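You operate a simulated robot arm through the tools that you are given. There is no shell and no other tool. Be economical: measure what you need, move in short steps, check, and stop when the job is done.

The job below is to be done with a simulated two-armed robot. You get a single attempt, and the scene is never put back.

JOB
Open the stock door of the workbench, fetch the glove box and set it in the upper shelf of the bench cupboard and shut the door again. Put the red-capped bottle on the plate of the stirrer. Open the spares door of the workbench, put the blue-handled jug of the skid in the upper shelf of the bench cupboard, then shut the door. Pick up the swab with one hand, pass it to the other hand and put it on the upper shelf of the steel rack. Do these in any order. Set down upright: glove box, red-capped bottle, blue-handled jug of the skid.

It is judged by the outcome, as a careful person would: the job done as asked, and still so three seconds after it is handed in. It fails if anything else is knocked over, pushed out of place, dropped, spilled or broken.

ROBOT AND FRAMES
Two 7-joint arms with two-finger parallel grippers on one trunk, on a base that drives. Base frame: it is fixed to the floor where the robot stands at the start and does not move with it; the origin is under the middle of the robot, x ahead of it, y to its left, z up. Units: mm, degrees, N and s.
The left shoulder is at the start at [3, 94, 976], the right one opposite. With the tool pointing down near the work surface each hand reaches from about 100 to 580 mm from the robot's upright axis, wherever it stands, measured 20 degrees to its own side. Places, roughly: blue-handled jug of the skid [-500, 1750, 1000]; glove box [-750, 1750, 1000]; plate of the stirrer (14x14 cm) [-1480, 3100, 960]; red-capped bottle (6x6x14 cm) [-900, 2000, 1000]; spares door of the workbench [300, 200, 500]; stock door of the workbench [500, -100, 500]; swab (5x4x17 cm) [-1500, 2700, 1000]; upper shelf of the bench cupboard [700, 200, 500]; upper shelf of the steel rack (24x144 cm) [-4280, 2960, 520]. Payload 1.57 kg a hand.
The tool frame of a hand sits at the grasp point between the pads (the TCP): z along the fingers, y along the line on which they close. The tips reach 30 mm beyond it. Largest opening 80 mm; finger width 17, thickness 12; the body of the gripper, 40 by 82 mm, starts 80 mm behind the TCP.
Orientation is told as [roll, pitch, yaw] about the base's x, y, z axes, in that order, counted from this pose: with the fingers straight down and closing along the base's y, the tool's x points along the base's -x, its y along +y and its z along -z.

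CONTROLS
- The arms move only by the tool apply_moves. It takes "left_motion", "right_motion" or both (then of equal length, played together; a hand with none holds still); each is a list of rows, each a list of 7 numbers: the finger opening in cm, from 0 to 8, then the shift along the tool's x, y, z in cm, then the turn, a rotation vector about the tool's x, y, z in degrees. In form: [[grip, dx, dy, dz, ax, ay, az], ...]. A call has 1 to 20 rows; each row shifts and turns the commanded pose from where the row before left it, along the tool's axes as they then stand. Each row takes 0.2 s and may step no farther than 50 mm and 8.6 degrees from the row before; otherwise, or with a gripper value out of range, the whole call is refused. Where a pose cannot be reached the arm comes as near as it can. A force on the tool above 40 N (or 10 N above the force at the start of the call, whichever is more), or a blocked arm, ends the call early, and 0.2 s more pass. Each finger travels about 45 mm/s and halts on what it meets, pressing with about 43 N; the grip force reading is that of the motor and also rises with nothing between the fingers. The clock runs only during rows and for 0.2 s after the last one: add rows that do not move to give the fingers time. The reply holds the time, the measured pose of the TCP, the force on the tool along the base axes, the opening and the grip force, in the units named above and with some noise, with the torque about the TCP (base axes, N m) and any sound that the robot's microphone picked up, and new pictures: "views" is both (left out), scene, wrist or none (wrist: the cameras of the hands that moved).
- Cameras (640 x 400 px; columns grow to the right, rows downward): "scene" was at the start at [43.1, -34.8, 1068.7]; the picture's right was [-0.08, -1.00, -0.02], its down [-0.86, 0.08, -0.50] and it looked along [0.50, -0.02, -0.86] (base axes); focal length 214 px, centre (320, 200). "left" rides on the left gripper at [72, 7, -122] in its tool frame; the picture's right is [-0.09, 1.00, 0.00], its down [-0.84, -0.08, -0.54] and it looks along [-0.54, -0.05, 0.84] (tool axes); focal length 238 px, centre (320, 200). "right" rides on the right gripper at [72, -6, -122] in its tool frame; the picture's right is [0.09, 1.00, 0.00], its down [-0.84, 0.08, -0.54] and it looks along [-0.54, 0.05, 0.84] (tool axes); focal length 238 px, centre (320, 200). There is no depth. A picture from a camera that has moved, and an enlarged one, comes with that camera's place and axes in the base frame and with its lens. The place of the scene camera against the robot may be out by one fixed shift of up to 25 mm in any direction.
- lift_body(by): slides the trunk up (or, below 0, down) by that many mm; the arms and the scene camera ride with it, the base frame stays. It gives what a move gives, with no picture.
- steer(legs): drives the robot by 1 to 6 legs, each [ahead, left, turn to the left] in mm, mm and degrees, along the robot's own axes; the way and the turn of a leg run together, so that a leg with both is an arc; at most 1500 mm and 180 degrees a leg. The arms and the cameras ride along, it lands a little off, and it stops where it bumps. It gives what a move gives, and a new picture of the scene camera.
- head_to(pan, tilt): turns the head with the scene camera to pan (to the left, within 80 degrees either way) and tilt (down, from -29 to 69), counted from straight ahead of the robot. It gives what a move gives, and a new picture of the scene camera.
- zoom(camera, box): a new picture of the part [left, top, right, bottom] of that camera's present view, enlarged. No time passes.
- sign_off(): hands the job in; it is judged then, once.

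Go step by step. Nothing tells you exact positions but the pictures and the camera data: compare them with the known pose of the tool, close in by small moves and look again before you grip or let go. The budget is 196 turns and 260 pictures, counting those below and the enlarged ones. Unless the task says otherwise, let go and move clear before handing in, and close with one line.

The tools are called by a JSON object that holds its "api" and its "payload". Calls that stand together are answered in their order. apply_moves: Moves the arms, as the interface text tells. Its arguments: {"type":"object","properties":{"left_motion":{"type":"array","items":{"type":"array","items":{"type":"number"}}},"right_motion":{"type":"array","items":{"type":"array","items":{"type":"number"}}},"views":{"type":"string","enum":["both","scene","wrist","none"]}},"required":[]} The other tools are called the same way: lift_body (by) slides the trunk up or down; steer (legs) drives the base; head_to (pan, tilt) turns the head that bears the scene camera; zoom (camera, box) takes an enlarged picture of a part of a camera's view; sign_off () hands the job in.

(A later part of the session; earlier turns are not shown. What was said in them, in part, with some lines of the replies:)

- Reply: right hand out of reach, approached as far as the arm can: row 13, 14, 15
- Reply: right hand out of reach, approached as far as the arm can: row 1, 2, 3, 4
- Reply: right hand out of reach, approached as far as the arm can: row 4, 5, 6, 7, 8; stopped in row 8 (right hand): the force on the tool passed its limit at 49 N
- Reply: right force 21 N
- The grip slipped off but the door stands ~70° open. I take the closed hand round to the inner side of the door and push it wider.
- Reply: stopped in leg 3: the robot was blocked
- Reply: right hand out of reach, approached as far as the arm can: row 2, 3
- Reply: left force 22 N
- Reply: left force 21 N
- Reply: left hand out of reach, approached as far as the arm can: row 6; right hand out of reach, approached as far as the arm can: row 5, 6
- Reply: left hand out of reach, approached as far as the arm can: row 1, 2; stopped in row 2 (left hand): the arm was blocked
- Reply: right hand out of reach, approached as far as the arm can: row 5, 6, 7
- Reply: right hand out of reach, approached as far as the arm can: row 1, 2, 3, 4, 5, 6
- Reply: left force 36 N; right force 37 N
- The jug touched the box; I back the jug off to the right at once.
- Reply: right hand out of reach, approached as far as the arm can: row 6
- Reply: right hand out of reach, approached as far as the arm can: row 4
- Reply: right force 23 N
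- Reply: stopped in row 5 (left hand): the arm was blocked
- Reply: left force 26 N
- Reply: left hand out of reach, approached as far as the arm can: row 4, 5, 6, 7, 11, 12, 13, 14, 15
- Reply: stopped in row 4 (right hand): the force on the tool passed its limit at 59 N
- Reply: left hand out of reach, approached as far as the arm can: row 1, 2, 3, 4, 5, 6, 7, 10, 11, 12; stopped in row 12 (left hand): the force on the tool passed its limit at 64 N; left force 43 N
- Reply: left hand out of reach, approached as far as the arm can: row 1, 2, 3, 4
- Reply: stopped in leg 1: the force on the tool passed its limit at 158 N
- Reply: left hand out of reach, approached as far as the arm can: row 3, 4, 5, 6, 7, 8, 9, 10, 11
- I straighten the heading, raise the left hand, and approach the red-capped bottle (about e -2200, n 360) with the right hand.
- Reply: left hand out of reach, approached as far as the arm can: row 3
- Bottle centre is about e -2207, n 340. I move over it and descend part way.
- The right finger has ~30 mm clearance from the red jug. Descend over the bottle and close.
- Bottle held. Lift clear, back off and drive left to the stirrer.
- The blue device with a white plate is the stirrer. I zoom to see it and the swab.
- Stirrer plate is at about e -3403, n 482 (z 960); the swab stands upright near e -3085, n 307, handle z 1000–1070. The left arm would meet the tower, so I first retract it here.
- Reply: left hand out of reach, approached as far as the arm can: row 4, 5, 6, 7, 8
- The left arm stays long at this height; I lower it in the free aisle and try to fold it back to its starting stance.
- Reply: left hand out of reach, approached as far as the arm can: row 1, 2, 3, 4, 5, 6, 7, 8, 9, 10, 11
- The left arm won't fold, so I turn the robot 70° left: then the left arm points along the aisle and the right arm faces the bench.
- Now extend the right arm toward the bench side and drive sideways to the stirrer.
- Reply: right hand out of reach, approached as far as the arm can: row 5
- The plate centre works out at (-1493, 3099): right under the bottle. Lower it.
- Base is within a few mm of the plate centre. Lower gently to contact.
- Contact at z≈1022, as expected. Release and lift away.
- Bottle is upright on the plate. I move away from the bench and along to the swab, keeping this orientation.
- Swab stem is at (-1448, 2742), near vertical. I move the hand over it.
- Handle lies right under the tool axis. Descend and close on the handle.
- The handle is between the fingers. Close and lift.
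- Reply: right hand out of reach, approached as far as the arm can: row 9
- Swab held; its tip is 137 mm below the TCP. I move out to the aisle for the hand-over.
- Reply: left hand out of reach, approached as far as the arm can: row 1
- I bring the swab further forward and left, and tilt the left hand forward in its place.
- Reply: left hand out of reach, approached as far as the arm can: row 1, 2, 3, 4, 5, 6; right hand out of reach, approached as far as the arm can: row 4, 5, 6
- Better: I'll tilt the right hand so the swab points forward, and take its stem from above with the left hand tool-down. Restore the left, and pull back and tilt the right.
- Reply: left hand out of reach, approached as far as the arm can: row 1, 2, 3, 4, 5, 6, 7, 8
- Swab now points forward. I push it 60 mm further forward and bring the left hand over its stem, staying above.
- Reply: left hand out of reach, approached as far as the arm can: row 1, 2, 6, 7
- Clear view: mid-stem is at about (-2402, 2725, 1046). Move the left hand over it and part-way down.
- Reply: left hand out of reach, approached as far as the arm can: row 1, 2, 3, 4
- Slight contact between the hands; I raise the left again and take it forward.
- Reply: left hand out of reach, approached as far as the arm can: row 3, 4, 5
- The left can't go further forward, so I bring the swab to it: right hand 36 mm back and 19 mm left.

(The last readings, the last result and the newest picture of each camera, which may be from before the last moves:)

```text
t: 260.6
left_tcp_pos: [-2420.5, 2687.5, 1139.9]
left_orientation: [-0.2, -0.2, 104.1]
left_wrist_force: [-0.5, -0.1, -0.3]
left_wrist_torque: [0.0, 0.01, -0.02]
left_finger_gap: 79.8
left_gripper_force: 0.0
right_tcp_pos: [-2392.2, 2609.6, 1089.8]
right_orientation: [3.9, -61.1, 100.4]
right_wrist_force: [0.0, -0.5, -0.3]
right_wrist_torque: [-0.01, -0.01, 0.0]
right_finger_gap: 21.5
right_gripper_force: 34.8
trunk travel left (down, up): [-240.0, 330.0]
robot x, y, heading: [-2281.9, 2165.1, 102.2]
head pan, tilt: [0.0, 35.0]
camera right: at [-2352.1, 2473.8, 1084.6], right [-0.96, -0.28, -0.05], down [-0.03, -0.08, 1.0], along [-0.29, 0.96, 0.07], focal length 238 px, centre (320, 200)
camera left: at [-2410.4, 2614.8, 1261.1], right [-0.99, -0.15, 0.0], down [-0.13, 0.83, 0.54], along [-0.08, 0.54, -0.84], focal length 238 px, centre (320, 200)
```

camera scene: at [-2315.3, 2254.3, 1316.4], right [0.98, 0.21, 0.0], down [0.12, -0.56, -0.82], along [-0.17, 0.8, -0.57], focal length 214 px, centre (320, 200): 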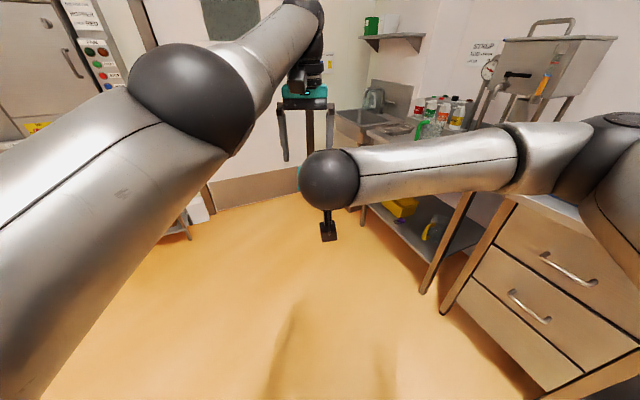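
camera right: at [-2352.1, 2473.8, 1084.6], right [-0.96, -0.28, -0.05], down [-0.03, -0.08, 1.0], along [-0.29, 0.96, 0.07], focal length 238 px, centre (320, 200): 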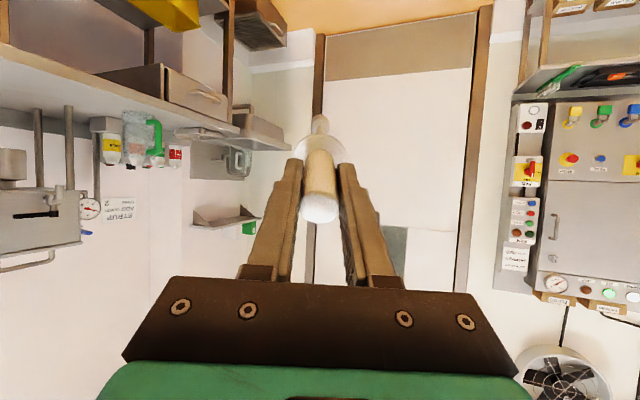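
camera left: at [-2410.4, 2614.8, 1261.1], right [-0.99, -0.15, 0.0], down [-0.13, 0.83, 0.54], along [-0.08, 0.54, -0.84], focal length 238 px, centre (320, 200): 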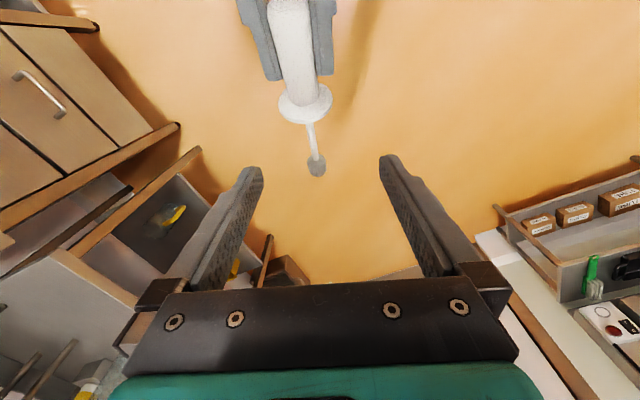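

Stem is under the left TCP. Descend with the left hand.

{"api": "apply_moves", "payload": {"left_motion": [[8, 0, 0, 2, 0, 0, 0], [8, 0, 0, 2, 0, 0, 0], [8, 0, 0, 2, 0, 0, 0], [8, 0, 0, 2, 0, 0, 0], [8, 0, 0, 0, 0, 0, 0]]}}

```text
t: 261.8
left_tcp_pos: [-2418.6, 2687.6, 1061.4]
left_orientation: [-0.3, -0.2, 104.2]
left_wrist_force: [0.5, -0.8, 0.5]
left_wrist_torque: [0.02, -0.02, 0.02]
left_finger_gap: 79.9
left_gripper_force: 0.1
right_tcp_pos: [-2392.5, 2608.2, 1089.1]
right_orientation: [4.0, -61.2, 100.5]
right_wrist_force: [-0.3, -0.2, -0.4]
right_wrist_torque: [0.02, -0.02, 0.0]
right_finger_gap: 21.8
right_gripper_force: 34.6
trunk travel left (down, up): [-240.0, 330.0]
robot x, y, heading: [-2281.6, 2171.7, 102.1]
head pan, tilt: [0.0, 35.0]
camera scene: at [-2315.3, 2254.2, 1316.4], right [0.98, 0.21, 0.0], down [0.12, -0.56, -0.82], along [-0.17, 0.8, -0.57], focal length 214 px, centre (320, 200)
camera left: at [-2409.3, 2615.6, 1181.8], right [-0.99, -0.15, 0.0], down [-0.13, 0.83, 0.55], along [-0.08, 0.54, -0.84], focal length 238 px, centre (320, 200)
```

scene: 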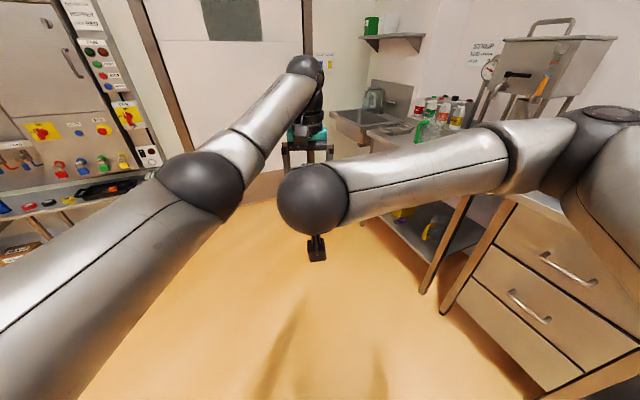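
left: 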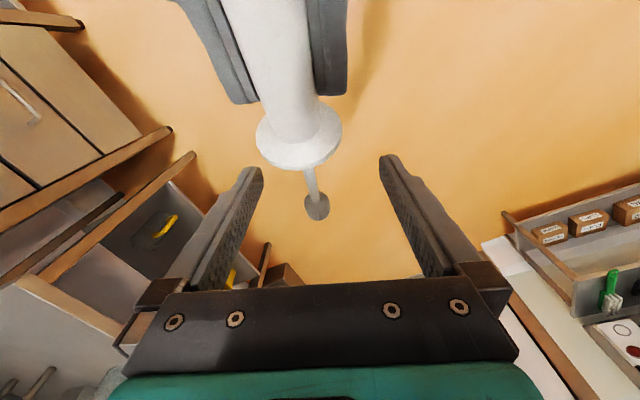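

Aligned. Lower 14 mm and close the left fingers on the stem.

{"api": "apply_moves", "payload": {"left_motion": [[8, 0, -0.6, 1.4, 0, 0, 0], [4, 0, 0, 0, 0, 0, 0], [4, 0, 0, 0, 0, 0, 0], [4, 0, 0, 0, 0, 0, 0]], "views": "wrist"}}

```text
t: 262.8
left_tcp_pos: [-2413.6, 2690.4, 1046.3]
left_orientation: [-0.1, -0.1, 104.1]
left_wrist_force: [0.2, -0.7, 0.5]
left_wrist_torque: [0.01, 0.02, 0.0]
left_finger_gap: 39.9
left_gripper_force: 0.1
right_tcp_pos: [-2392.3, 2610.2, 1090.2]
right_orientation: [4.0, -61.2, 100.4]
right_wrist_force: [-0.3, -0.9, -0.9]
right_wrist_torque: [0.0, 0.0, -0.01]
right_finger_gap: 22.1
right_gripper_force: 34.6
trunk travel left (down, up): [-240.0, 330.0]
robot x, y, heading: [-2284.2, 2164.5, 102.4]
head pan, tilt: [0.0, 35.0]
camera left: at [-2403.4, 2617.1, 1167.7], right [-0.99, -0.15, 0.0], down [-0.13, 0.83, 0.54], along [-0.08, 0.54, -0.84], focal length 238 px, centre (320, 200)
```

left: 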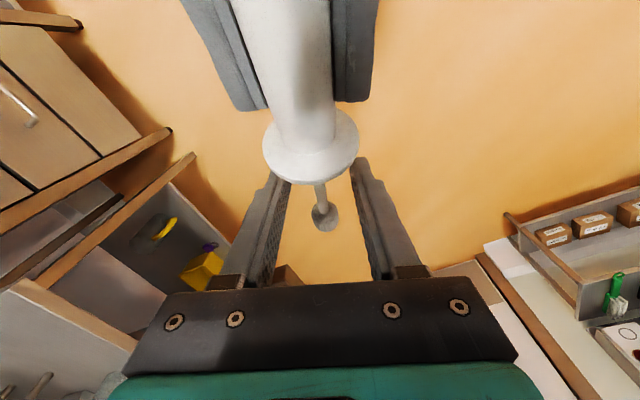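

{"api": "apply_moves", "payload": {"left_motion": [[0, 0, 0, 0, 0, 0, 0], [0, 0, 0, 0, 0, 0, 0], [0, 0, 0, 0, 0, 0, 0], [0, 0, 0, 0, 0, 0, 0]], "views": "wrist"}}

```text
t: 263.8
left_tcp_pos: [-2414.9, 2691.0, 1046.5]
left_orientation: [-0.2, -0.2, 104.2]
left_wrist_force: [1.8, 0.1, 0.7]
left_wrist_torque: [-0.06, 0.18, 0.34]
left_finger_gap: 5.6
left_gripper_force: 25.4
right_tcp_pos: [-2392.2, 2608.7, 1091.4]
right_orientation: [3.9, -61.2, 100.4]
right_wrist_force: [-2.7, 0.3, -0.2]
right_wrist_torque: [0.01, -0.14, -0.17]
right_finger_gap: 21.7
right_gripper_force: 34.7
trunk travel left (down, up): [-240.0, 330.0]
robot x, y, heading: [-2283.2, 2167.9, 102.3]
head pan, tilt: [0.0, 35.0]
camera left: at [-2403.4, 2617.1, 1167.7], right [-0.99, -0.15, 0.0], down [-0.13, 0.83, 0.54], along [-0.08, 0.54, -0.84], focal length 238 px, centre (320, 200)
```

left: 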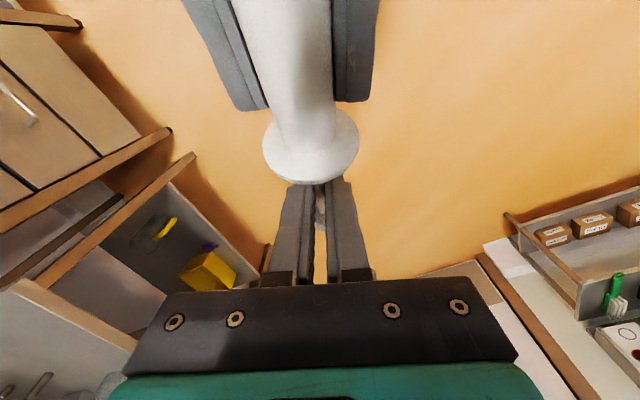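

Left grips the stem (5.6 mm). Open the right and withdraw it backward.

{"api": "apply_moves", "payload": {"right_motion": [[5, 0, 0, 0, 0, 0, 0], [5, 0, 0, 0, 0, 0, 0], [5, 0, 0, 0, 0, 0, 0], [5, 0, 0, -2, 0, 0, 0], [5, 0, 0, -3, 0, 0, 0], [5, 0, 0, -3, 0, 0, 0], [5, 0, -3, -2, 0, 0, 0], [5, 0, -4, 0, 0, 0, 0], [5, 0, -4, 0, 0, 0, 0], [5, 0, -4, 0, 0, 0, 0]], "left_motion": [[0, 0, 0, 0, 0, 0, 0], [0, 0, 0, 0, 0, 0, 0], [0, 0, 0, 0, 0, 0, 0], [0, 0, 0, 0, 0, 0, 0], [0, 0, 0, 0, 0, 0, 0], [0, 0, 0, 0, 0, 0, 0], [0, 0, 0, 0, 0, 0, 0], [0, 0, 0, 0, 0, 0, 0], [0, 0, 0, 0, 0, 0, 0], [0, 0, 0, 0, 0, 0, 0]]}}

```text
t: 266.0
left_tcp_pos: [-2413.8, 2689.6, 1046.7]
left_orientation: [-0.3, -0.2, 104.2]
left_wrist_force: [-1.0, -0.1, -0.9]
left_wrist_torque: [0.02, 0.0, 0.02]
left_finger_gap: 5.1
left_gripper_force: 25.6
right_tcp_pos: [-2255.1, 2599.3, 1145.3]
right_orientation: [3.9, -61.2, 100.5]
right_wrist_force: [0.7, 0.8, 0.0]
right_wrist_torque: [-0.01, 0.02, 0.01]
right_finger_gap: 49.9
right_gripper_force: 0.1
right hand out of reach, approached as far as the arm can: row 8, 9, 10
trunk travel left (down, up): [-240.0, 330.0]
robot x, y, heading: [-2279.8, 2166.7, 102.0]
head pan, tilt: [0.0, 35.0]
camera scene: at [-2314.6, 2254.1, 1316.4], right [0.98, 0.21, 0.0], down [0.12, -0.56, -0.82], along [-0.17, 0.8, -0.57], focal length 214 px, centre (320, 200)
camera right: at [-2214.2, 2464.7, 1140.3], right [-0.96, -0.28, -0.05], down [-0.03, -0.08, 1.0], along [-0.29, 0.96, 0.07], focal length 238 px, centre (320, 200)
camera left: at [-2402.7, 2617.0, 1167.8], right [-0.99, -0.15, 0.0], down [-0.13, 0.83, 0.54], along [-0.08, 0.54, -0.84], focal length 238 px, centre (320, 200)
```

scene: 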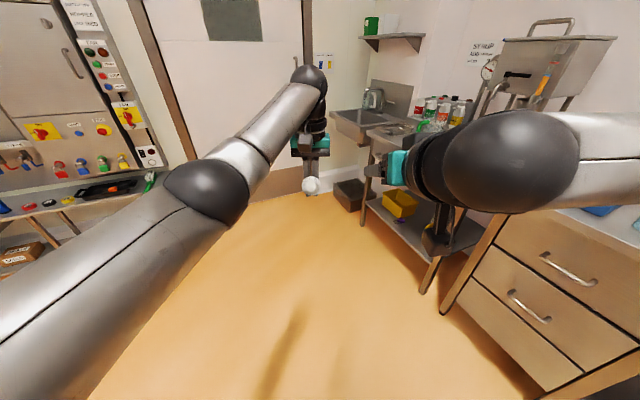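
right: 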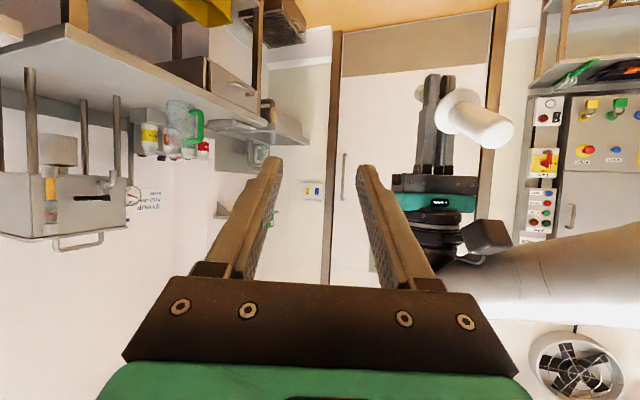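
left: 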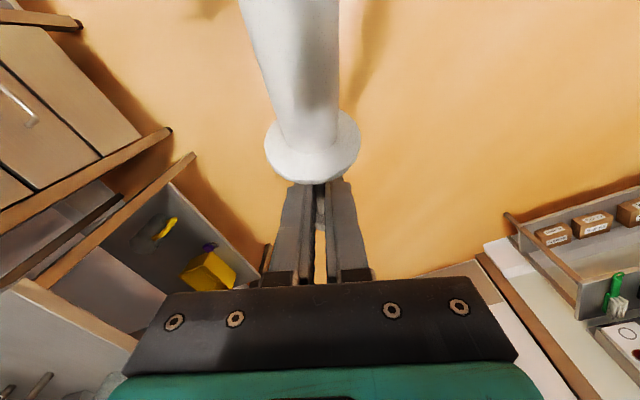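

Hand-over done. I put the right hand in its parked stance and look for the steel rack to the left.

{"api": "apply_moves", "payload": {"right_motion": [[0, 0, -2, -2, 0, 8.5, 0], [0, 0, -2, -2, 0, 8.5, 0], [0, 0, -2, 0, 0, 8.5, 0], [0, 0, -2, 0, 0, 8.5, 0], [0, 0, -2, 0, 0, 8.5, 0], [0, 0, -2, 0, 0, 8.5, 0], [0, 0, -2, 0, 0, 8.5, 0]], "views": "none"}}

{"api": "head_to", "payload": {"pan": 50, "tilt": 15}}

```text
t: 267.6
left_tcp_pos: [-2413.2, 2689.7, 1045.3]
left_orientation: [-0.3, -0.3, 104.2]
left_wrist_force: [0.5, 0.4, 0.2]
left_wrist_torque: [-0.02, 0.0, 0.01]
left_finger_gap: 4.9
left_gripper_force: 25.2
right_tcp_pos: [-2110.3, 2600.6, 1165.0]
right_orientation: [2.0, -1.6, 103.9]
right_wrist_force: [0.0, 0.3, 0.3]
right_wrist_torque: [-0.02, 0.01, -0.01]
right_finger_gap: 0.0
right_gripper_force: 21.2
trunk travel left (down, up): [-240.0, 330.0]
robot x, y, heading: [-2279.8, 2164.2, 101.9]
head pan, tilt: [0.0, 35.0]
```

```text
t: 268.8
left_tcp_pos: [-2414.6, 2688.7, 1047.0]
left_orientation: [-0.3, 0.0, 104.0]
left_wrist_force: [0.5, 0.3, 0.1]
left_wrist_torque: [0.04, 0.0, 0.0]
left_finger_gap: 5.1
left_gripper_force: 25.5
right_tcp_pos: [-2110.4, 2601.8, 1164.2]
right_orientation: [1.9, -1.9, 103.9]
right_wrist_force: [-0.1, -0.5, 0.9]
right_wrist_torque: [0.03, 0.03, -0.03]
right_finger_gap: 0.0
right_gripper_force: 21.4
trunk travel left (down, up): [-240.0, 330.0]
robot x, y, heading: [-2280.5, 2164.9, 102.3]
head pan, tilt: [50.0, 15.0]
camera scene: at [-2379.3, 2211.8, 1348.4], right [0.47, 0.88, 0.0], down [0.23, -0.12, -0.97], along [-0.85, 0.45, -0.26], focal length 214 px, centre (320, 200)
```

scene: 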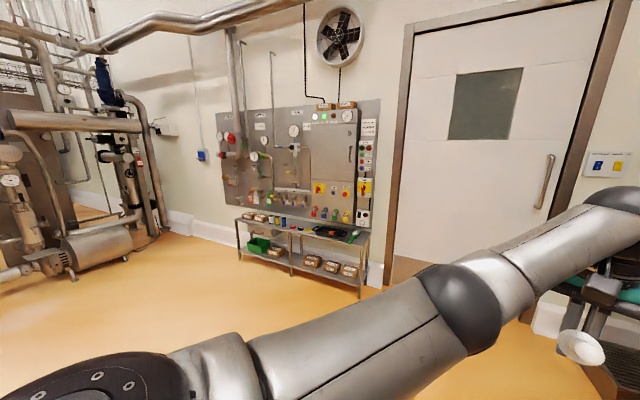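

The steel rack stands under the panel. I zoom on it.

{"api": "zoom", "payload": {"camera": "scene", "box": [210, 170, 400, 300]}}

```text
3.08 times, centred on (305, 235) of scene
camera zoom: at [-2379.3, 2211.8, 1348.4], right [0.47, 0.88, 0.0], down [0.23, -0.12, -0.97], along [-0.85, 0.45, -0.26], focal length 660 px, centre (366, 92)
```

zoom: 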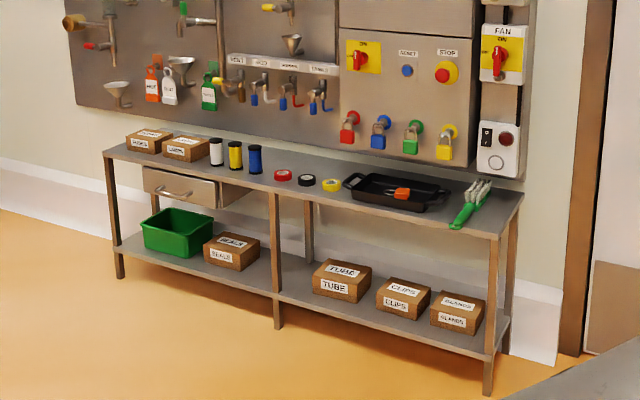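

The upper shelf has a free gap at its right end beside the green brush (about 90 mm wide, 240 deep). I turn to face the rack and approach.

{"api": "steer", "payload": {"legs": [[0, 0, 21.5], [900, 510, 0]]}}

{"api": "head_to", "payload": {"pan": 0, "tilt": 35}}

```text
t: 275.3
left_tcp_pos: [-3545.4, 3050.1, 1046.3]
left_orientation: [-0.1, -0.2, 127.1]
left_wrist_force: [0.0, -0.5, 1.6]
left_wrist_torque: [-0.02, 0.0, -0.01]
left_finger_gap: 5.0
left_gripper_force: 25.4
right_tcp_pos: [-3229.1, 3087.2, 1164.8]
right_orientation: [1.9, -1.8, 127.0]
right_wrist_force: [-1.2, 0.0, 0.7]
right_wrist_torque: [-0.02, 0.01, -0.02]
right_finger_gap: 0.0
right_gripper_force: 21.4
trunk travel left (down, up): [-240.0, 330.0]
robot x, y, heading: [-3218.6, 2624.6, 125.5]
head pan, tilt: [50.0, 15.0]
camera scene: at [-3330.4, 2628.6, 1348.4], right [0.08, 1.0, 0.0], down [0.26, -0.02, -0.97], along [-0.96, 0.08, -0.26], focal length 214 px, centre (320, 200)
```

scene: 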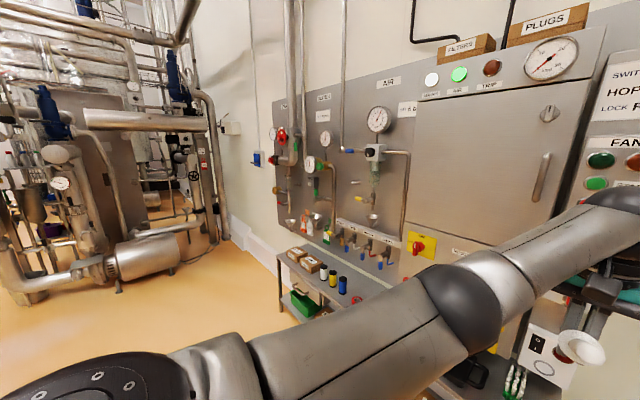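

```text
t: 276.5
left_tcp_pos: [-3544.3, 3050.7, 1046.0]
left_orientation: [-0.2, -0.2, 127.1]
left_wrist_force: [0.2, 0.2, 0.4]
left_wrist_torque: [0.01, 0.03, -0.01]
left_finger_gap: 5.2
left_gripper_force: 25.3
right_tcp_pos: [-3229.4, 3086.3, 1165.4]
right_orientation: [1.9, -1.8, 126.9]
right_wrist_force: [0.0, 0.5, 0.6]
right_wrist_torque: [0.01, 0.03, 0.0]
right_finger_gap: 0.1
right_gripper_force: 21.1
trunk travel left (down, up): [-240.0, 330.0]
robot x, y, heading: [-3215.2, 2619.8, 125.1]
head pan, tilt: [0.0, 35.0]
camera scene: at [-3287.9, 2692.5, 1316.4], right [0.82, 0.58, 0.0], down [0.33, -0.47, -0.82], along [-0.47, 0.67, -0.57], focal length 214 px, centre (320, 200)
```

scene: 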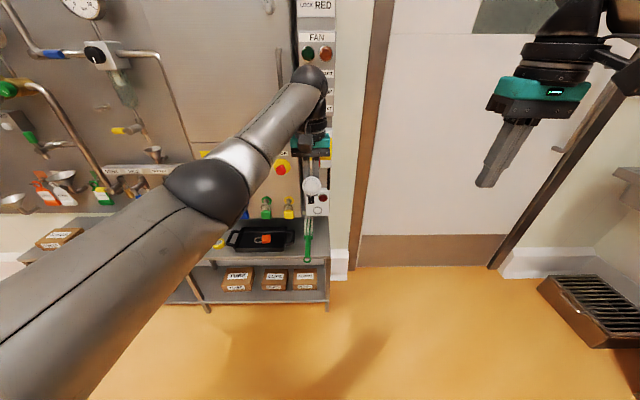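

{"api": "zoom", "payload": {"camera": "scene", "box": [200, 190, 360, 310]}}

{"api": "zoom", "payload": {"camera": "left", "box": [0, 0, 640, 400]}}

```text
3.33 times, centred on (280, 250) of scene
camera zoom: at [-3287.9, 2692.5, 1316.4], right [0.82, 0.58, 0.0], down [0.33, -0.47, -0.82], along [-0.47, 0.67, -0.57], focal length 715 px, centre (453, 33)
```

zoom: 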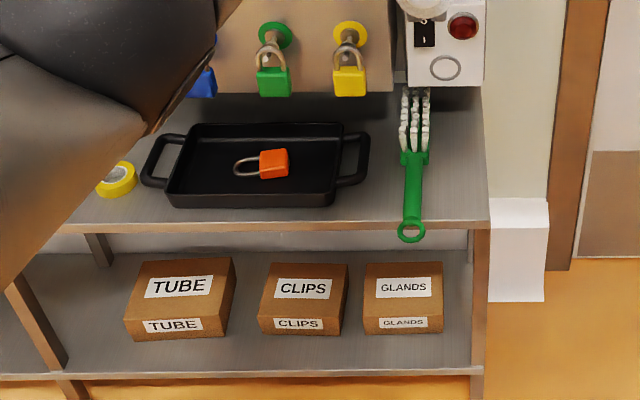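

```text
1.00 times, centred on (320, 200) of left (not enlarged: the box is as wide or as high as the picture)
camera zoom: at [-3506.2, 2987.5, 1167.7], right [-0.85, -0.53, 0.0], down [-0.44, 0.71, 0.54], along [-0.28, 0.46, -0.84], focal length 238 px, centre (320, 200)
```

zoom: 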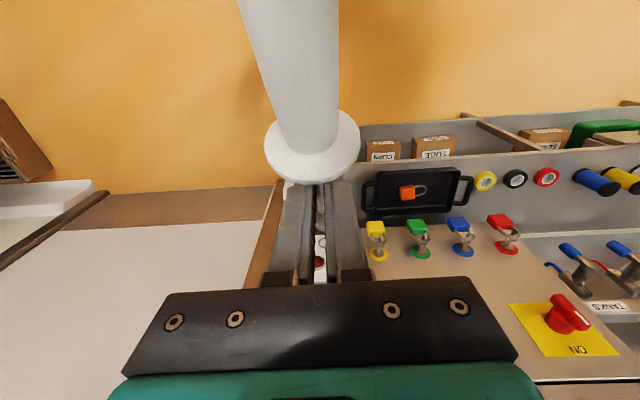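

Free zone right of the brush is ~88 mm wide; target TCP ≈ (-3743, 3357). I back up a bit, lower the trunk, and lower and tilt the left hand so the swab lies level.

{"api": "steer", "payload": {"legs": [[-200, 0, 0]]}}

{"api": "lift_body", "payload": {"by": -240}}

{"api": "apply_moves", "payload": {"left_motion": [[0, 0, 0, 3, 0, -5, 0], [0, 0, 0, 3, 0, -5, 0], [0, 0, 0, 3, 0, -5, 0], [0, 1, 0, 3, 0, -5, 0], [0, 1, 0, 3, 0, -5, 0], [0, 2, 0, 3, 0, -4, 0]]}}

```text
t: 278.1
left_tcp_pos: [-3428.8, 2888.7, 1046.3]
left_orientation: [-0.2, -0.1, 127.0]
left_wrist_force: [0.1, 0.3, 0.0]
left_wrist_torque: [0.04, -0.01, -0.02]
left_finger_gap: 5.2
left_gripper_force: 25.0
right_tcp_pos: [-3113.4, 2924.2, 1163.2]
right_orientation: [1.9, -1.7, 126.9]
right_wrist_force: [1.0, -0.2, -0.5]
right_wrist_torque: [-0.01, 0.0, 0.01]
right_finger_gap: 0.1
right_gripper_force: 21.3
trunk travel left (down, up): [-240.0, 330.0]
robot x, y, heading: [-3102.7, 2460.2, 124.8]
head pan, tilt: [0.0, 35.0]
camera scene: at [-3173.1, 2529.7, 1316.5], right [0.82, 0.57, 0.0], down [0.33, -0.47, -0.82], along [-0.47, 0.67, -0.57], focal length 214 px, centre (320, 200)
```

scene: 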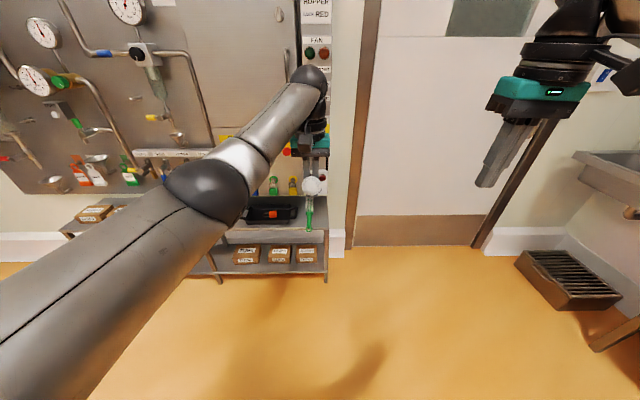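

```text
t: 280.6
left_tcp_pos: [-3428.5, 2888.4, 806.6]
left_orientation: [-0.2, -0.1, 127.0]
left_wrist_force: [0.3, 0.5, 0.1]
left_wrist_torque: [0.0, 0.02, 0.02]
left_finger_gap: 5.5
left_gripper_force: 25.5
right_tcp_pos: [-3114.2, 2925.2, 925.3]
right_orientation: [1.9, -1.8, 126.8]
right_wrist_force: [-0.5, 0.0, 0.7]
right_wrist_torque: [0.0, -0.02, 0.02]
right_finger_gap: 0.0
right_gripper_force: 21.0
trunk travel left (down, up): [0.0, 570.0]
robot x, y, heading: [-3105.6, 2458.5, 125.0]
head pan, tilt: [0.0, 35.0]
```

```text
t: 282.0
left_tcp_pos: [-3428.2, 2890.9, 617.1]
left_orientation: [-0.3, -29.3, 127.2]
left_wrist_force: [-0.5, 0.2, 0.5]
left_wrist_torque: [0.02, 0.0, 0.0]
left_finger_gap: 5.0
left_gripper_force: 25.0
right_tcp_pos: [-3113.8, 2925.6, 924.0]
right_orientation: [1.9, -1.9, 126.9]
right_wrist_force: [-0.4, 0.5, 0.0]
right_wrist_torque: [0.01, -0.03, 0.01]
right_finger_gap: 0.0
right_gripper_force: 21.2
trunk travel left (down, up): [0.0, 570.0]
robot x, y, heading: [-3105.7, 2459.6, 125.4]
head pan, tilt: [0.0, 35.0]
camera scene: at [-3173.5, 2530.3, 1076.4], right [0.82, 0.57, 0.0], down [0.33, -0.47, -0.82], along [-0.47, 0.67, -0.57], focal length 214 px, centre (320, 200)
camera left: at [-3360.5, 2788.2, 688.3], right [-0.84, -0.54, 0.04], down [-0.22, 0.42, 0.88], along [-0.49, 0.74, -0.47], focal length 238 px, centre (320, 200)
```

scene: 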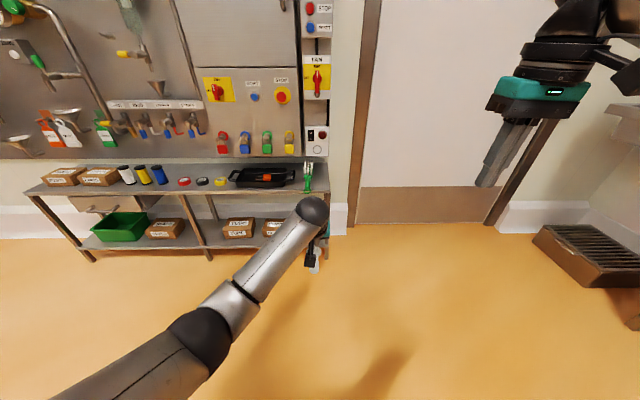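
left: 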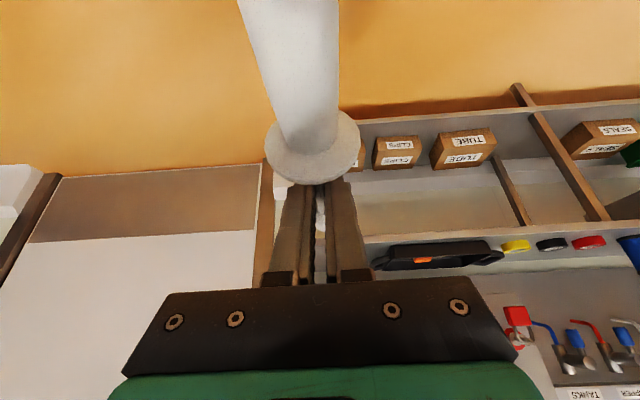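

The left hand is well set. I re-measure the shelf's right end.

{"api": "zoom", "payload": {"camera": "scene", "box": [220, 120, 360, 225]}}

```text
3.81 times, centred on (290, 172) of scene
camera zoom: at [-3173.5, 2530.3, 1076.4], right [0.82, 0.57, 0.0], down [0.33, -0.47, -0.82], along [-0.47, 0.67, -0.57], focal length 817 px, centre (434, 305)
```

zoom: 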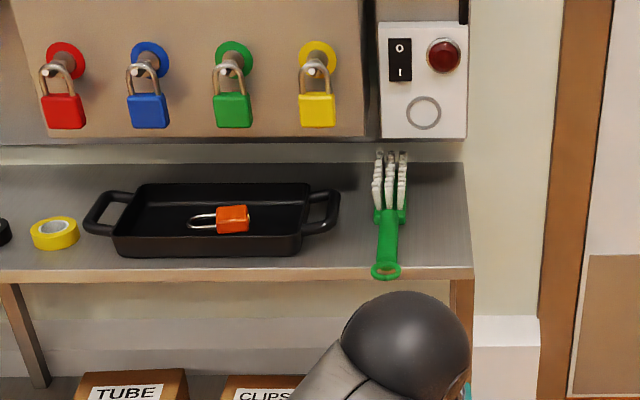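

Shelf corner triangulates to (-3631, 3267, 530). I drive ahead most of the way and check.

{"api": "steer", "payload": {"legs": [[440, -8, 0]]}}

{"api": "zoom", "payload": {"camera": "left", "box": [0, 0, 640, 400]}}

```text
t: 284.7
left_tcp_pos: [-3681.3, 3260.7, 617.8]
left_orientation: [-0.2, -29.1, 127.3]
left_wrist_force: [1.0, -0.3, -0.7]
left_wrist_torque: [-0.02, 0.06, -0.01]
left_finger_gap: 5.2
left_gripper_force: 24.8
right_tcp_pos: [-3367.4, 3293.9, 924.4]
right_orientation: [1.9, -1.8, 126.9]
right_wrist_force: [-0.8, 0.4, 0.4]
right_wrist_torque: [-0.02, 0.01, 0.01]
right_finger_gap: 0.0
right_gripper_force: 21.7
trunk travel left (down, up): [0.0, 570.0]
robot x, y, heading: [-3352.0, 2832.3, 125.3]
head pan, tilt: [0.0, 35.0]
camera scene: at [-3424.7, 2900.3, 1076.4], right [0.82, 0.58, 0.0], down [0.33, -0.47, -0.82], along [-0.47, 0.67, -0.57], focal length 214 px, centre (320, 200)
```

scene: 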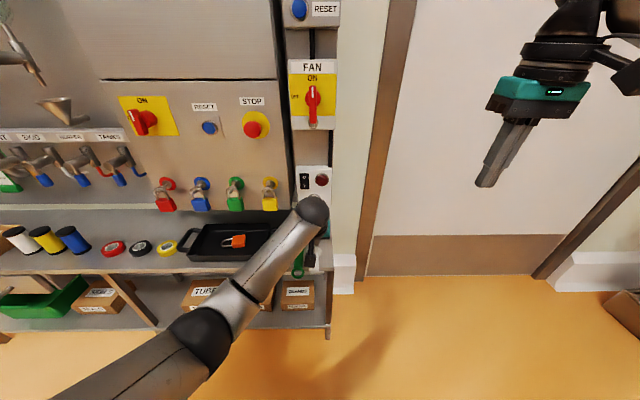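

```text
1.00 times, centred on (320, 200) of left (not enlarged: the box is as wide or as high as the picture)
camera zoom: at [-3612.2, 3157.6, 688.7], right [-0.84, -0.54, 0.04], down [-0.22, 0.42, 0.88], along [-0.49, 0.73, -0.47], focal length 238 px, centre (320, 200)
```

zoom: 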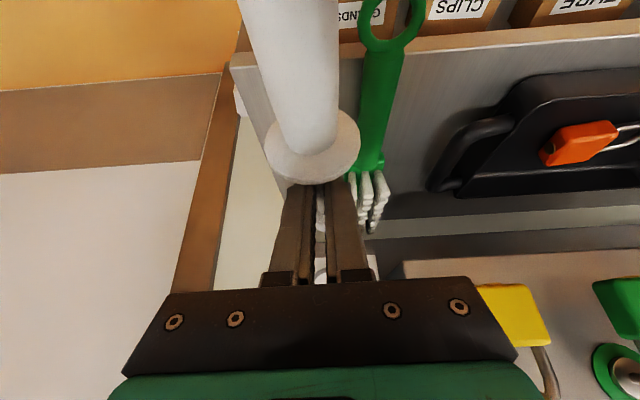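

Well aligned: free strip between brush and shelf end. Advance 98 mm and 13 mm right.

{"api": "steer", "payload": {"legs": [[98, -13, 0]]}}

{"api": "zoom", "payload": {"camera": "left", "box": [0, 0, 640, 400]}}

```text
t: 285.8
left_tcp_pos: [-3723.4, 3344.3, 618.8]
left_orientation: [-0.1, -29.1, 127.3]
left_wrist_force: [0.0, 0.3, -0.5]
left_wrist_torque: [-0.01, 0.0, 0.01]
left_finger_gap: 5.1
left_gripper_force: 25.6
right_tcp_pos: [-3410.4, 3379.4, 924.6]
right_orientation: [1.9, -1.8, 126.8]
right_wrist_force: [0.0, -0.7, 0.2]
right_wrist_torque: [-0.03, -0.02, -0.02]
right_finger_gap: 0.0
right_gripper_force: 21.4
trunk travel left (down, up): [0.0, 570.0]
robot x, y, heading: [-3398.4, 2913.3, 125.2]
head pan, tilt: [0.0, 35.0]
camera scene: at [-3468.3, 2984.3, 1076.4], right [0.82, 0.58, 0.0], down [0.33, -0.47, -0.82], along [-0.47, 0.67, -0.57], focal length 214 px, centre (320, 200)
```

scene: 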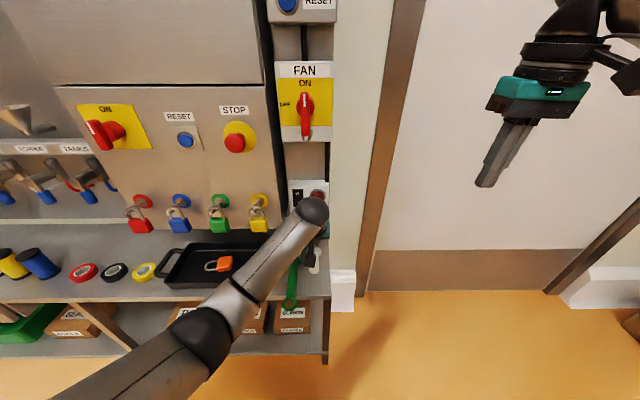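

```text
1.00 times, centred on (320, 200) of left (not enlarged: the box is as wide or as high as the picture)
camera zoom: at [-3655.9, 3241.6, 688.7], right [-0.84, -0.54, 0.04], down [-0.22, 0.42, 0.88], along [-0.49, 0.73, -0.47], focal length 238 px, centre (320, 200)
```

zoom: 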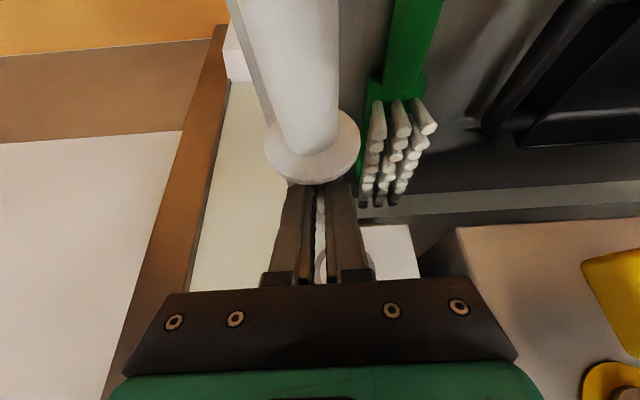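

Position is right (about 39 mm from the shelf end, 122 mm in). Lower.

{"api": "apply_moves", "payload": {"left_motion": [[0, 0.9, 0, 1.6, 0, 0, 0], [0, 0.9, 0, 1.6, 0, 0, 0], [0, 0.5, 0, 0.9, 0, 0, 0], [0, 0, 0, 0, 0, 0, 0]]}}

```text
t: 286.8
left_tcp_pos: [-3723.3, 3343.7, 568.5]
left_orientation: [-0.3, -29.0, 127.3]
left_wrist_force: [-0.1, 0.0, 0.1]
left_wrist_torque: [-0.01, -0.01, 0.01]
left_finger_gap: 5.1
left_gripper_force: 25.5
right_tcp_pos: [-3412.1, 3378.5, 924.5]
right_orientation: [1.9, -1.8, 127.0]
right_wrist_force: [0.4, -0.9, -0.6]
right_wrist_torque: [0.02, 0.02, 0.0]
right_finger_gap: 0.0
right_gripper_force: 21.7
trunk travel left (down, up): [0.0, 570.0]
robot x, y, heading: [-3397.3, 2913.7, 125.1]
head pan, tilt: [0.0, 35.0]
camera scene: at [-3468.3, 2984.4, 1076.4], right [0.82, 0.58, 0.0], down [0.33, -0.47, -0.82], along [-0.47, 0.67, -0.57], focal length 214 px, centre (320, 200)
camera left: at [-3654.9, 3241.6, 640.3], right [-0.84, -0.54, 0.04], down [-0.22, 0.42, 0.88], along [-0.49, 0.73, -0.47], focal length 238 px, centre (320, 200)
```

scene: 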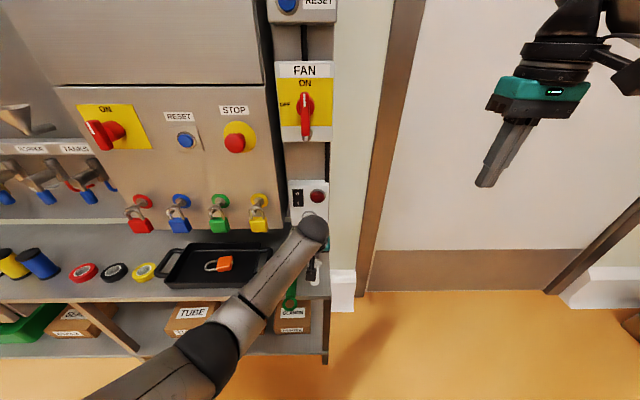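
left: 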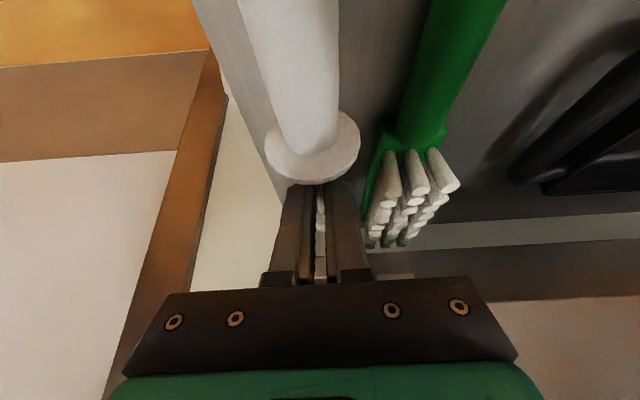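

I shift 8 mm toward the brush for margin and lower in small steps to contact.

{"api": "apply_moves", "payload": {"left_motion": [[0, 0.19, 0.8, 0.35, 0, 0, 0], [0, 0.15, 0, 0.26, 0, 0, 0], [0, 0, 0, 0, 0, 0, 0]], "views": "none"}}

{"api": "apply_moves", "payload": {"left_motion": [[0, 0.15, 0, 0.26, 0, 0, 0], [0, 0.15, 0, 0.26, 0, 0, 0], [0, 0, 0, 0, 0, 0, 0]], "views": "none"}}

```text
t: 287.6
left_tcp_pos: [-3730.5, 3339.3, 564.1]
left_orientation: [-0.1, -29.2, 127.3]
left_wrist_force: [0.7, -0.7, 0.5]
left_wrist_torque: [0.0, 0.02, 0.0]
left_finger_gap: 5.1
left_gripper_force: 25.3
right_tcp_pos: [-3411.7, 3379.4, 924.7]
right_orientation: [1.9, -1.9, 126.9]
right_wrist_force: [-0.4, -0.2, -0.1]
right_wrist_torque: [-0.02, 0.01, 0.01]
right_finger_gap: 0.3
right_gripper_force: 21.5
trunk travel left (down, up): [0.0, 570.0]
robot x, y, heading: [-3396.7, 2911.6, 125.1]
head pan, tilt: [0.0, 35.0]
```

```text
t: 288.4
left_tcp_pos: [-3730.1, 3338.6, 557.6]
left_orientation: [-0.2, -29.1, 127.3]
left_wrist_force: [-0.2, -0.6, -0.2]
left_wrist_torque: [0.0, -0.03, -0.01]
left_finger_gap: 5.0
left_gripper_force: 25.7
right_tcp_pos: [-3411.5, 3378.5, 924.9]
right_orientation: [2.0, -1.8, 126.8]
right_wrist_force: [-0.3, 0.2, 0.7]
right_wrist_torque: [0.0, -0.01, 0.0]
right_finger_gap: 0.0
right_gripper_force: 22.0
trunk travel left (down, up): [0.0, 570.0]
robot x, y, heading: [-3394.3, 2913.8, 125.0]
head pan, tilt: [0.0, 35.0]
```

{"api": "apply_moves", "payload": {"left_motion": [[0, 0.15, 0, 0.26, 0, 0, 0], [0, 0.1, 0, 0.17, 0, 0, 0], [0, 0, 0, 0, 0, 0, 0]], "views": "none"}}

{"api": "apply_moves", "payload": {"left_motion": [[0, 0.1, 0, 0.17, 0, 0, 0], [0, 0.1, 0, 0.17, 0, 0, 0], [0, 0, 0, 0, 0, 0, 0]], "views": "wrist"}}

```text
t: 289.2
left_tcp_pos: [-3729.8, 3337.2, 553.2]
left_orientation: [-0.3, -29.0, 127.1]
left_wrist_force: [0.4, 0.0, 0.6]
left_wrist_torque: [-0.02, 0.01, -0.04]
left_finger_gap: 5.3
left_gripper_force: 24.9
right_tcp_pos: [-3410.5, 3379.3, 924.3]
right_orientation: [1.9, -1.8, 127.1]
right_wrist_force: [-0.2, 0.9, -0.2]
right_wrist_torque: [-0.02, -0.02, 0.02]
right_finger_gap: 0.0
right_gripper_force: 21.7
trunk travel left (down, up): [0.0, 570.0]
robot x, y, heading: [-3398.2, 2916.7, 125.0]
head pan, tilt: [0.0, 35.0]
```

```text
t: 290.0
left_tcp_pos: [-3729.5, 3339.5, 550.8]
left_orientation: [-0.3, -29.4, 127.4]
left_wrist_force: [0.0, -2.4, 8.0]
left_wrist_torque: [-0.04, 0.1, 0.01]
left_finger_gap: 4.7
left_gripper_force: 25.2
right_tcp_pos: [-3409.8, 3377.5, 924.1]
right_orientation: [1.9, -1.8, 127.0]
right_wrist_force: [0.2, 0.3, -0.1]
right_wrist_torque: [0.02, 0.0, 0.02]
right_finger_gap: 0.2
right_gripper_force: 21.9
trunk travel left (down, up): [0.0, 570.0]
robot x, y, heading: [-3394.1, 2913.1, 125.2]
head pan, tilt: [0.0, 35.0]
camera left: at [-3661.6, 3236.8, 620.8], right [-0.84, -0.54, 0.04], down [-0.22, 0.41, 0.88], along [-0.49, 0.73, -0.47], focal length 238 px, centre (320, 200)
```

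left: 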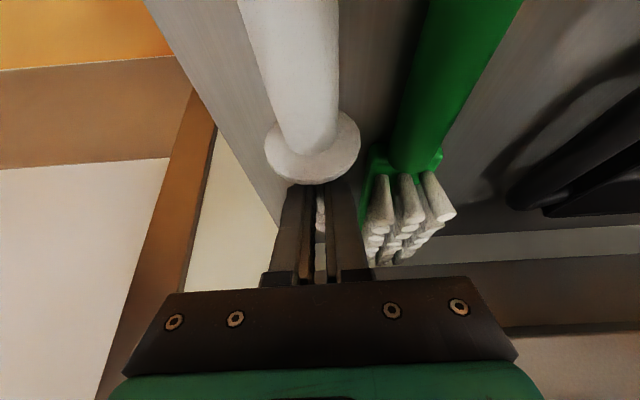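

Contact. Open the fingers gently, then look.

{"api": "apply_moves", "payload": {"left_motion": [[1.2, 0, 0, 0, 0, 0, 0], [2, 0, 0, 0, 0, 0, 0], [2.6, 0, 0, 0, 0, 0, 0], [2.6, 0, 0, 0, 0, 0, 0], [2.6, 0, 0, 0, 0, 0, 0]], "views": "wrist"}}

```text
t: 291.2
left_tcp_pos: [-3728.0, 3340.0, 550.1]
left_orientation: [-0.4, -29.3, 127.4]
left_wrist_force: [9.8, 3.6, 14.5]
left_wrist_torque: [0.11, -0.13, -0.1]
left_finger_gap: 16.8
left_gripper_force: 0.0
right_tcp_pos: [-3409.8, 3378.5, 925.6]
right_orientation: [2.0, -1.8, 127.0]
right_wrist_force: [0.1, -0.6, 0.6]
right_wrist_torque: [-0.05, 0.01, 0.03]
right_finger_gap: 0.0
right_gripper_force: 21.1
trunk travel left (down, up): [0.0, 570.0]
robot x, y, heading: [-3399.2, 2911.6, 125.2]
head pan, tilt: [0.0, 35.0]
camera left: at [-3660.4, 3237.0, 620.9], right [-0.84, -0.54, 0.04], down [-0.22, 0.41, 0.88], along [-0.49, 0.74, -0.47], focal length 238 px, centre (320, 200)
```

left: 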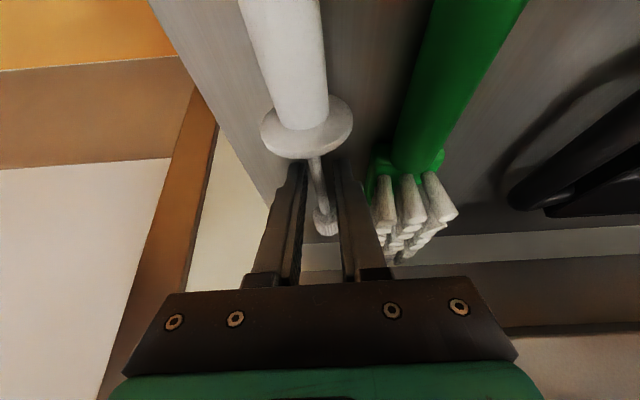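

The swab lies on the shelf; a finger just touches the brush, so I narrow slightly and lift straight up.

{"api": "apply_moves", "payload": {"left_motion": [[1.4, 0, 0, 0, 0, 0, 0], [1.4, 0, 0, 0, 0, 0, 0], [1.4, -0.5, 0, -0.87, 0, 0, 0], [1.4, -1, 0, -1.75, 0, 0, 0], [1.4, -1.5, 0, -2.6, 0, 0, 0], [1.4, -1.5, 0, -2.6, 0, 0, 0], [1.4, -1.5, 0, -2.6, 0, 0, 0]]}}

```text
t: 292.8
left_tcp_pos: [-3733.6, 3339.1, 669.6]
left_orientation: [-0.2, -29.1, 127.2]
left_wrist_force: [0.7, -0.2, 0.4]
left_wrist_torque: [0.03, 0.01, 0.01]
left_finger_gap: 14.0
left_gripper_force: 0.1
right_tcp_pos: [-3410.7, 3378.6, 924.1]
right_orientation: [2.0, -1.7, 127.0]
right_wrist_force: [0.2, -0.1, -0.5]
right_wrist_torque: [-0.03, 0.02, -0.01]
right_finger_gap: 0.2
right_gripper_force: 21.0
trunk travel left (down, up): [0.0, 570.0]
robot x, y, heading: [-3395.6, 2913.6, 125.1]
head pan, tilt: [0.0, 35.0]
camera scene: at [-3468.3, 2984.4, 1076.4], right [0.82, 0.58, 0.0], down [0.33, -0.47, -0.82], along [-0.47, 0.67, -0.57], focal length 214 px, centre (320, 200)
camera left: at [-3664.7, 3236.9, 740.2], right [-0.84, -0.54, 0.04], down [-0.22, 0.42, 0.88], along [-0.49, 0.73, -0.47], focal length 238 px, centre (320, 200)
```

scene: 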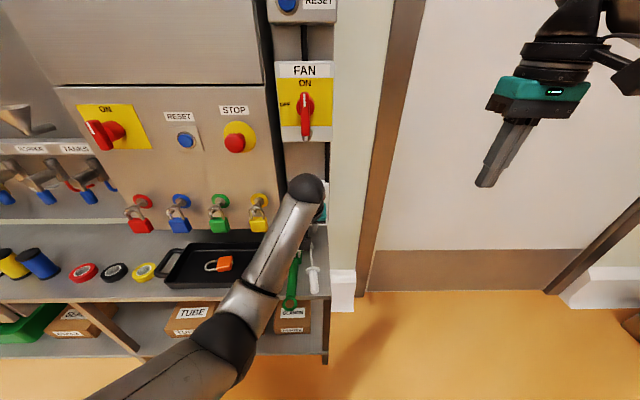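
left: 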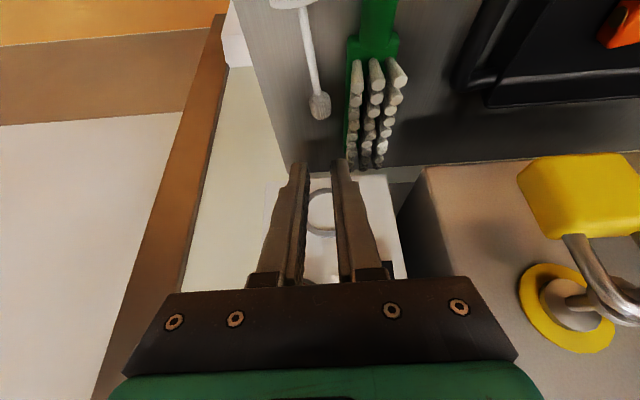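

The swab lies on the shelf. Back off and verify.

{"api": "steer", "payload": {"legs": [[-400, 0, 0]]}}

{"api": "zoom", "payload": {"camera": "scene", "box": [240, 120, 360, 220]}}

```text
t: 295.3
left_tcp_pos: [-3500.0, 3011.6, 668.2]
left_orientation: [-0.2, -29.1, 127.1]
left_wrist_force: [-0.4, -0.5, 0.3]
left_wrist_torque: [-0.05, -0.02, 0.01]
left_finger_gap: 13.6
left_gripper_force: 0.2
right_tcp_pos: [-3176.4, 3049.5, 923.7]
right_orientation: [1.9, -1.9, 126.7]
right_wrist_force: [0.4, -0.6, 0.7]
right_wrist_torque: [0.03, 0.04, 0.01]
right_finger_gap: 0.0
right_gripper_force: 21.5
trunk travel left (down, up): [0.0, 570.0]
robot x, y, heading: [-3166.0, 2583.8, 125.0]
head pan, tilt: [0.0, 35.0]
camera scene: at [-3236.3, 2655.4, 1076.4], right [0.82, 0.57, 0.0], down [0.33, -0.47, -0.82], along [-0.47, 0.67, -0.57], focal length 214 px, centre (320, 200)
```

scene: 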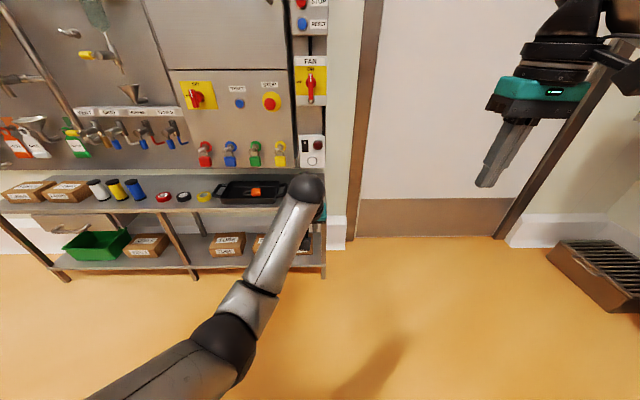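

```text
4.00 times, centred on (300, 170) of scene
camera zoom: at [-3236.3, 2655.4, 1076.4], right [0.82, 0.57, 0.0], down [0.33, -0.47, -0.82], along [-0.47, 0.67, -0.57], focal length 858 px, centre (400, 320)
```

zoom: 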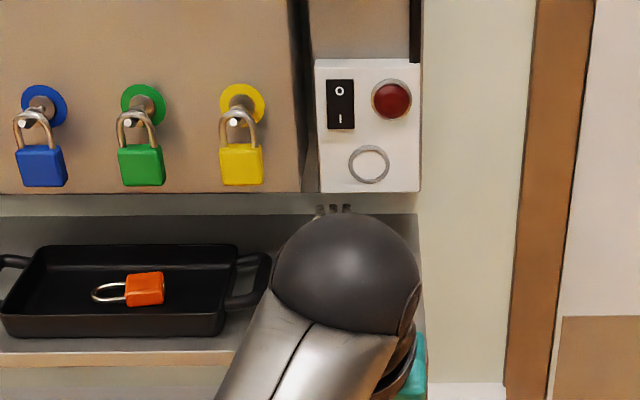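

The arm hides the spot; I sidestep to see it clearly.

{"api": "steer", "payload": {"legs": [[0, -300, 0]]}}

{"api": "head_to", "payload": {"pan": 20, "tilt": 35}}

```text
t: 297.4
left_tcp_pos: [-3256.0, 3182.6, 668.3]
left_orientation: [-0.2, -29.1, 127.2]
left_wrist_force: [0.2, 0.6, -0.5]
left_wrist_torque: [0.03, 0.0, -0.01]
left_finger_gap: 13.8
left_gripper_force: 0.0
right_tcp_pos: [-2933.4, 3221.8, 924.5]
right_orientation: [1.9, -1.7, 126.9]
right_wrist_force: [-0.3, 0.9, -1.0]
right_wrist_torque: [0.02, 0.0, 0.02]
right_finger_gap: 0.0
right_gripper_force: 21.7
trunk travel left (down, up): [0.0, 570.0]
robot x, y, heading: [-2918.3, 2752.1, 125.3]
head pan, tilt: [0.0, 35.0]
camera scene: at [-2991.5, 2827.6, 1076.4], right [0.82, 0.58, 0.0], down [0.33, -0.47, -0.82], along [-0.47, 0.67, -0.57], focal length 214 px, centre (320, 200)
```

scene: 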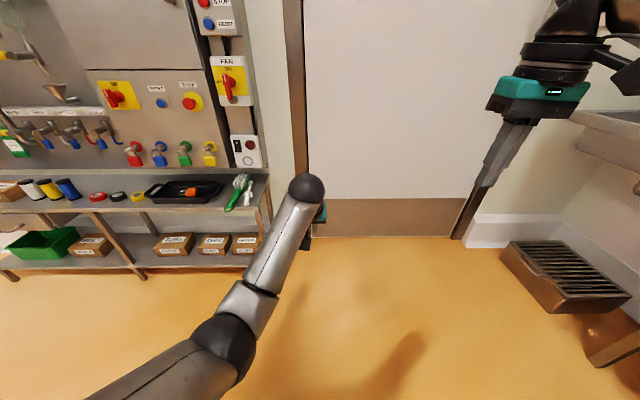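

```text
t: 298.2
left_tcp_pos: [-3256.5, 3183.5, 668.4]
left_orientation: [-0.2, -29.1, 127.3]
left_wrist_force: [0.0, 0.4, -0.3]
left_wrist_torque: [0.01, 0.01, -0.02]
left_finger_gap: 14.0
left_gripper_force: 0.0
right_tcp_pos: [-2933.3, 3222.1, 924.9]
right_orientation: [2.0, -1.8, 126.9]
right_wrist_force: [0.1, 0.2, -0.5]
right_wrist_torque: [-0.03, -0.02, 0.01]
right_finger_gap: 0.1
right_gripper_force: 21.4
trunk travel left (down, up): [0.0, 570.0]
robot x, y, heading: [-2918.8, 2754.7, 125.1]
head pan, tilt: [20.0, 35.0]
camera scene: at [-3013.0, 2805.9, 1076.4], right [0.57, 0.82, 0.0], down [0.47, -0.33, -0.82], along [-0.67, 0.47, -0.57], focal length 214 px, centre (320, 200)
```

scene: 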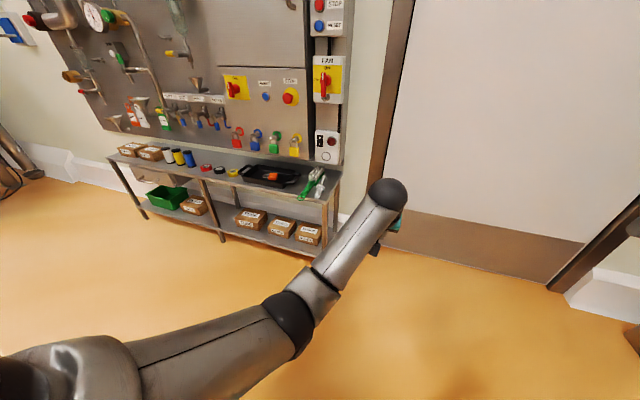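

{"api": "zoom", "payload": {"camera": "scene", "box": [260, 140, 360, 215]}}

```text
5.33 times, centred on (310, 178) of scene
camera zoom: at [-3013.0, 2805.9, 1076.4], right [0.57, 0.82, 0.0], down [0.47, -0.33, -0.82], along [-0.67, 0.47, -0.57], focal length 1144 px, centre (373, 320)
```

zoom: 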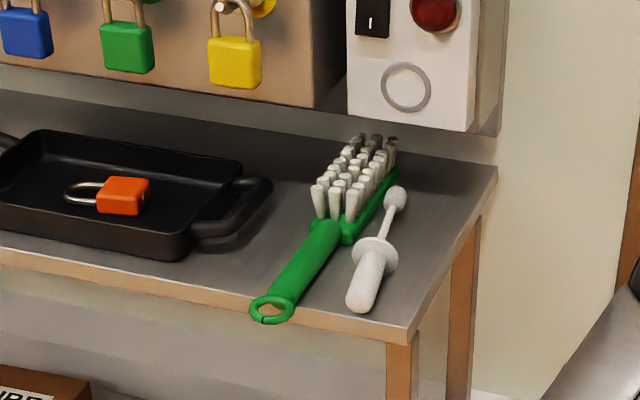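

The swab lies safely on the rack's upper shelf, the brush has hardly moved, and both hands are empty and clear. Everything else was seen in place earlier, so I hand the job in.

{"api": "sign_off", "payload": {}}

```text
The job is handed in.
```

I've handed the job in with all four tasks done. The glove box and the blue-handled jug stand upright on the cupboard's upper shelf with both doors shut, and the red-capped bottle is upright on the stirrer plate. The swab went from the right hand to the left and lies on the upper shelf of the steel rack. Along the way the jug bumped the held glove box, the box briefly rested on a counter fixture, and a finger pressed the oven front and another touched the brush on the rack. I saw no damage or anything out of place, but I didn't look again at the fixture or the oven.
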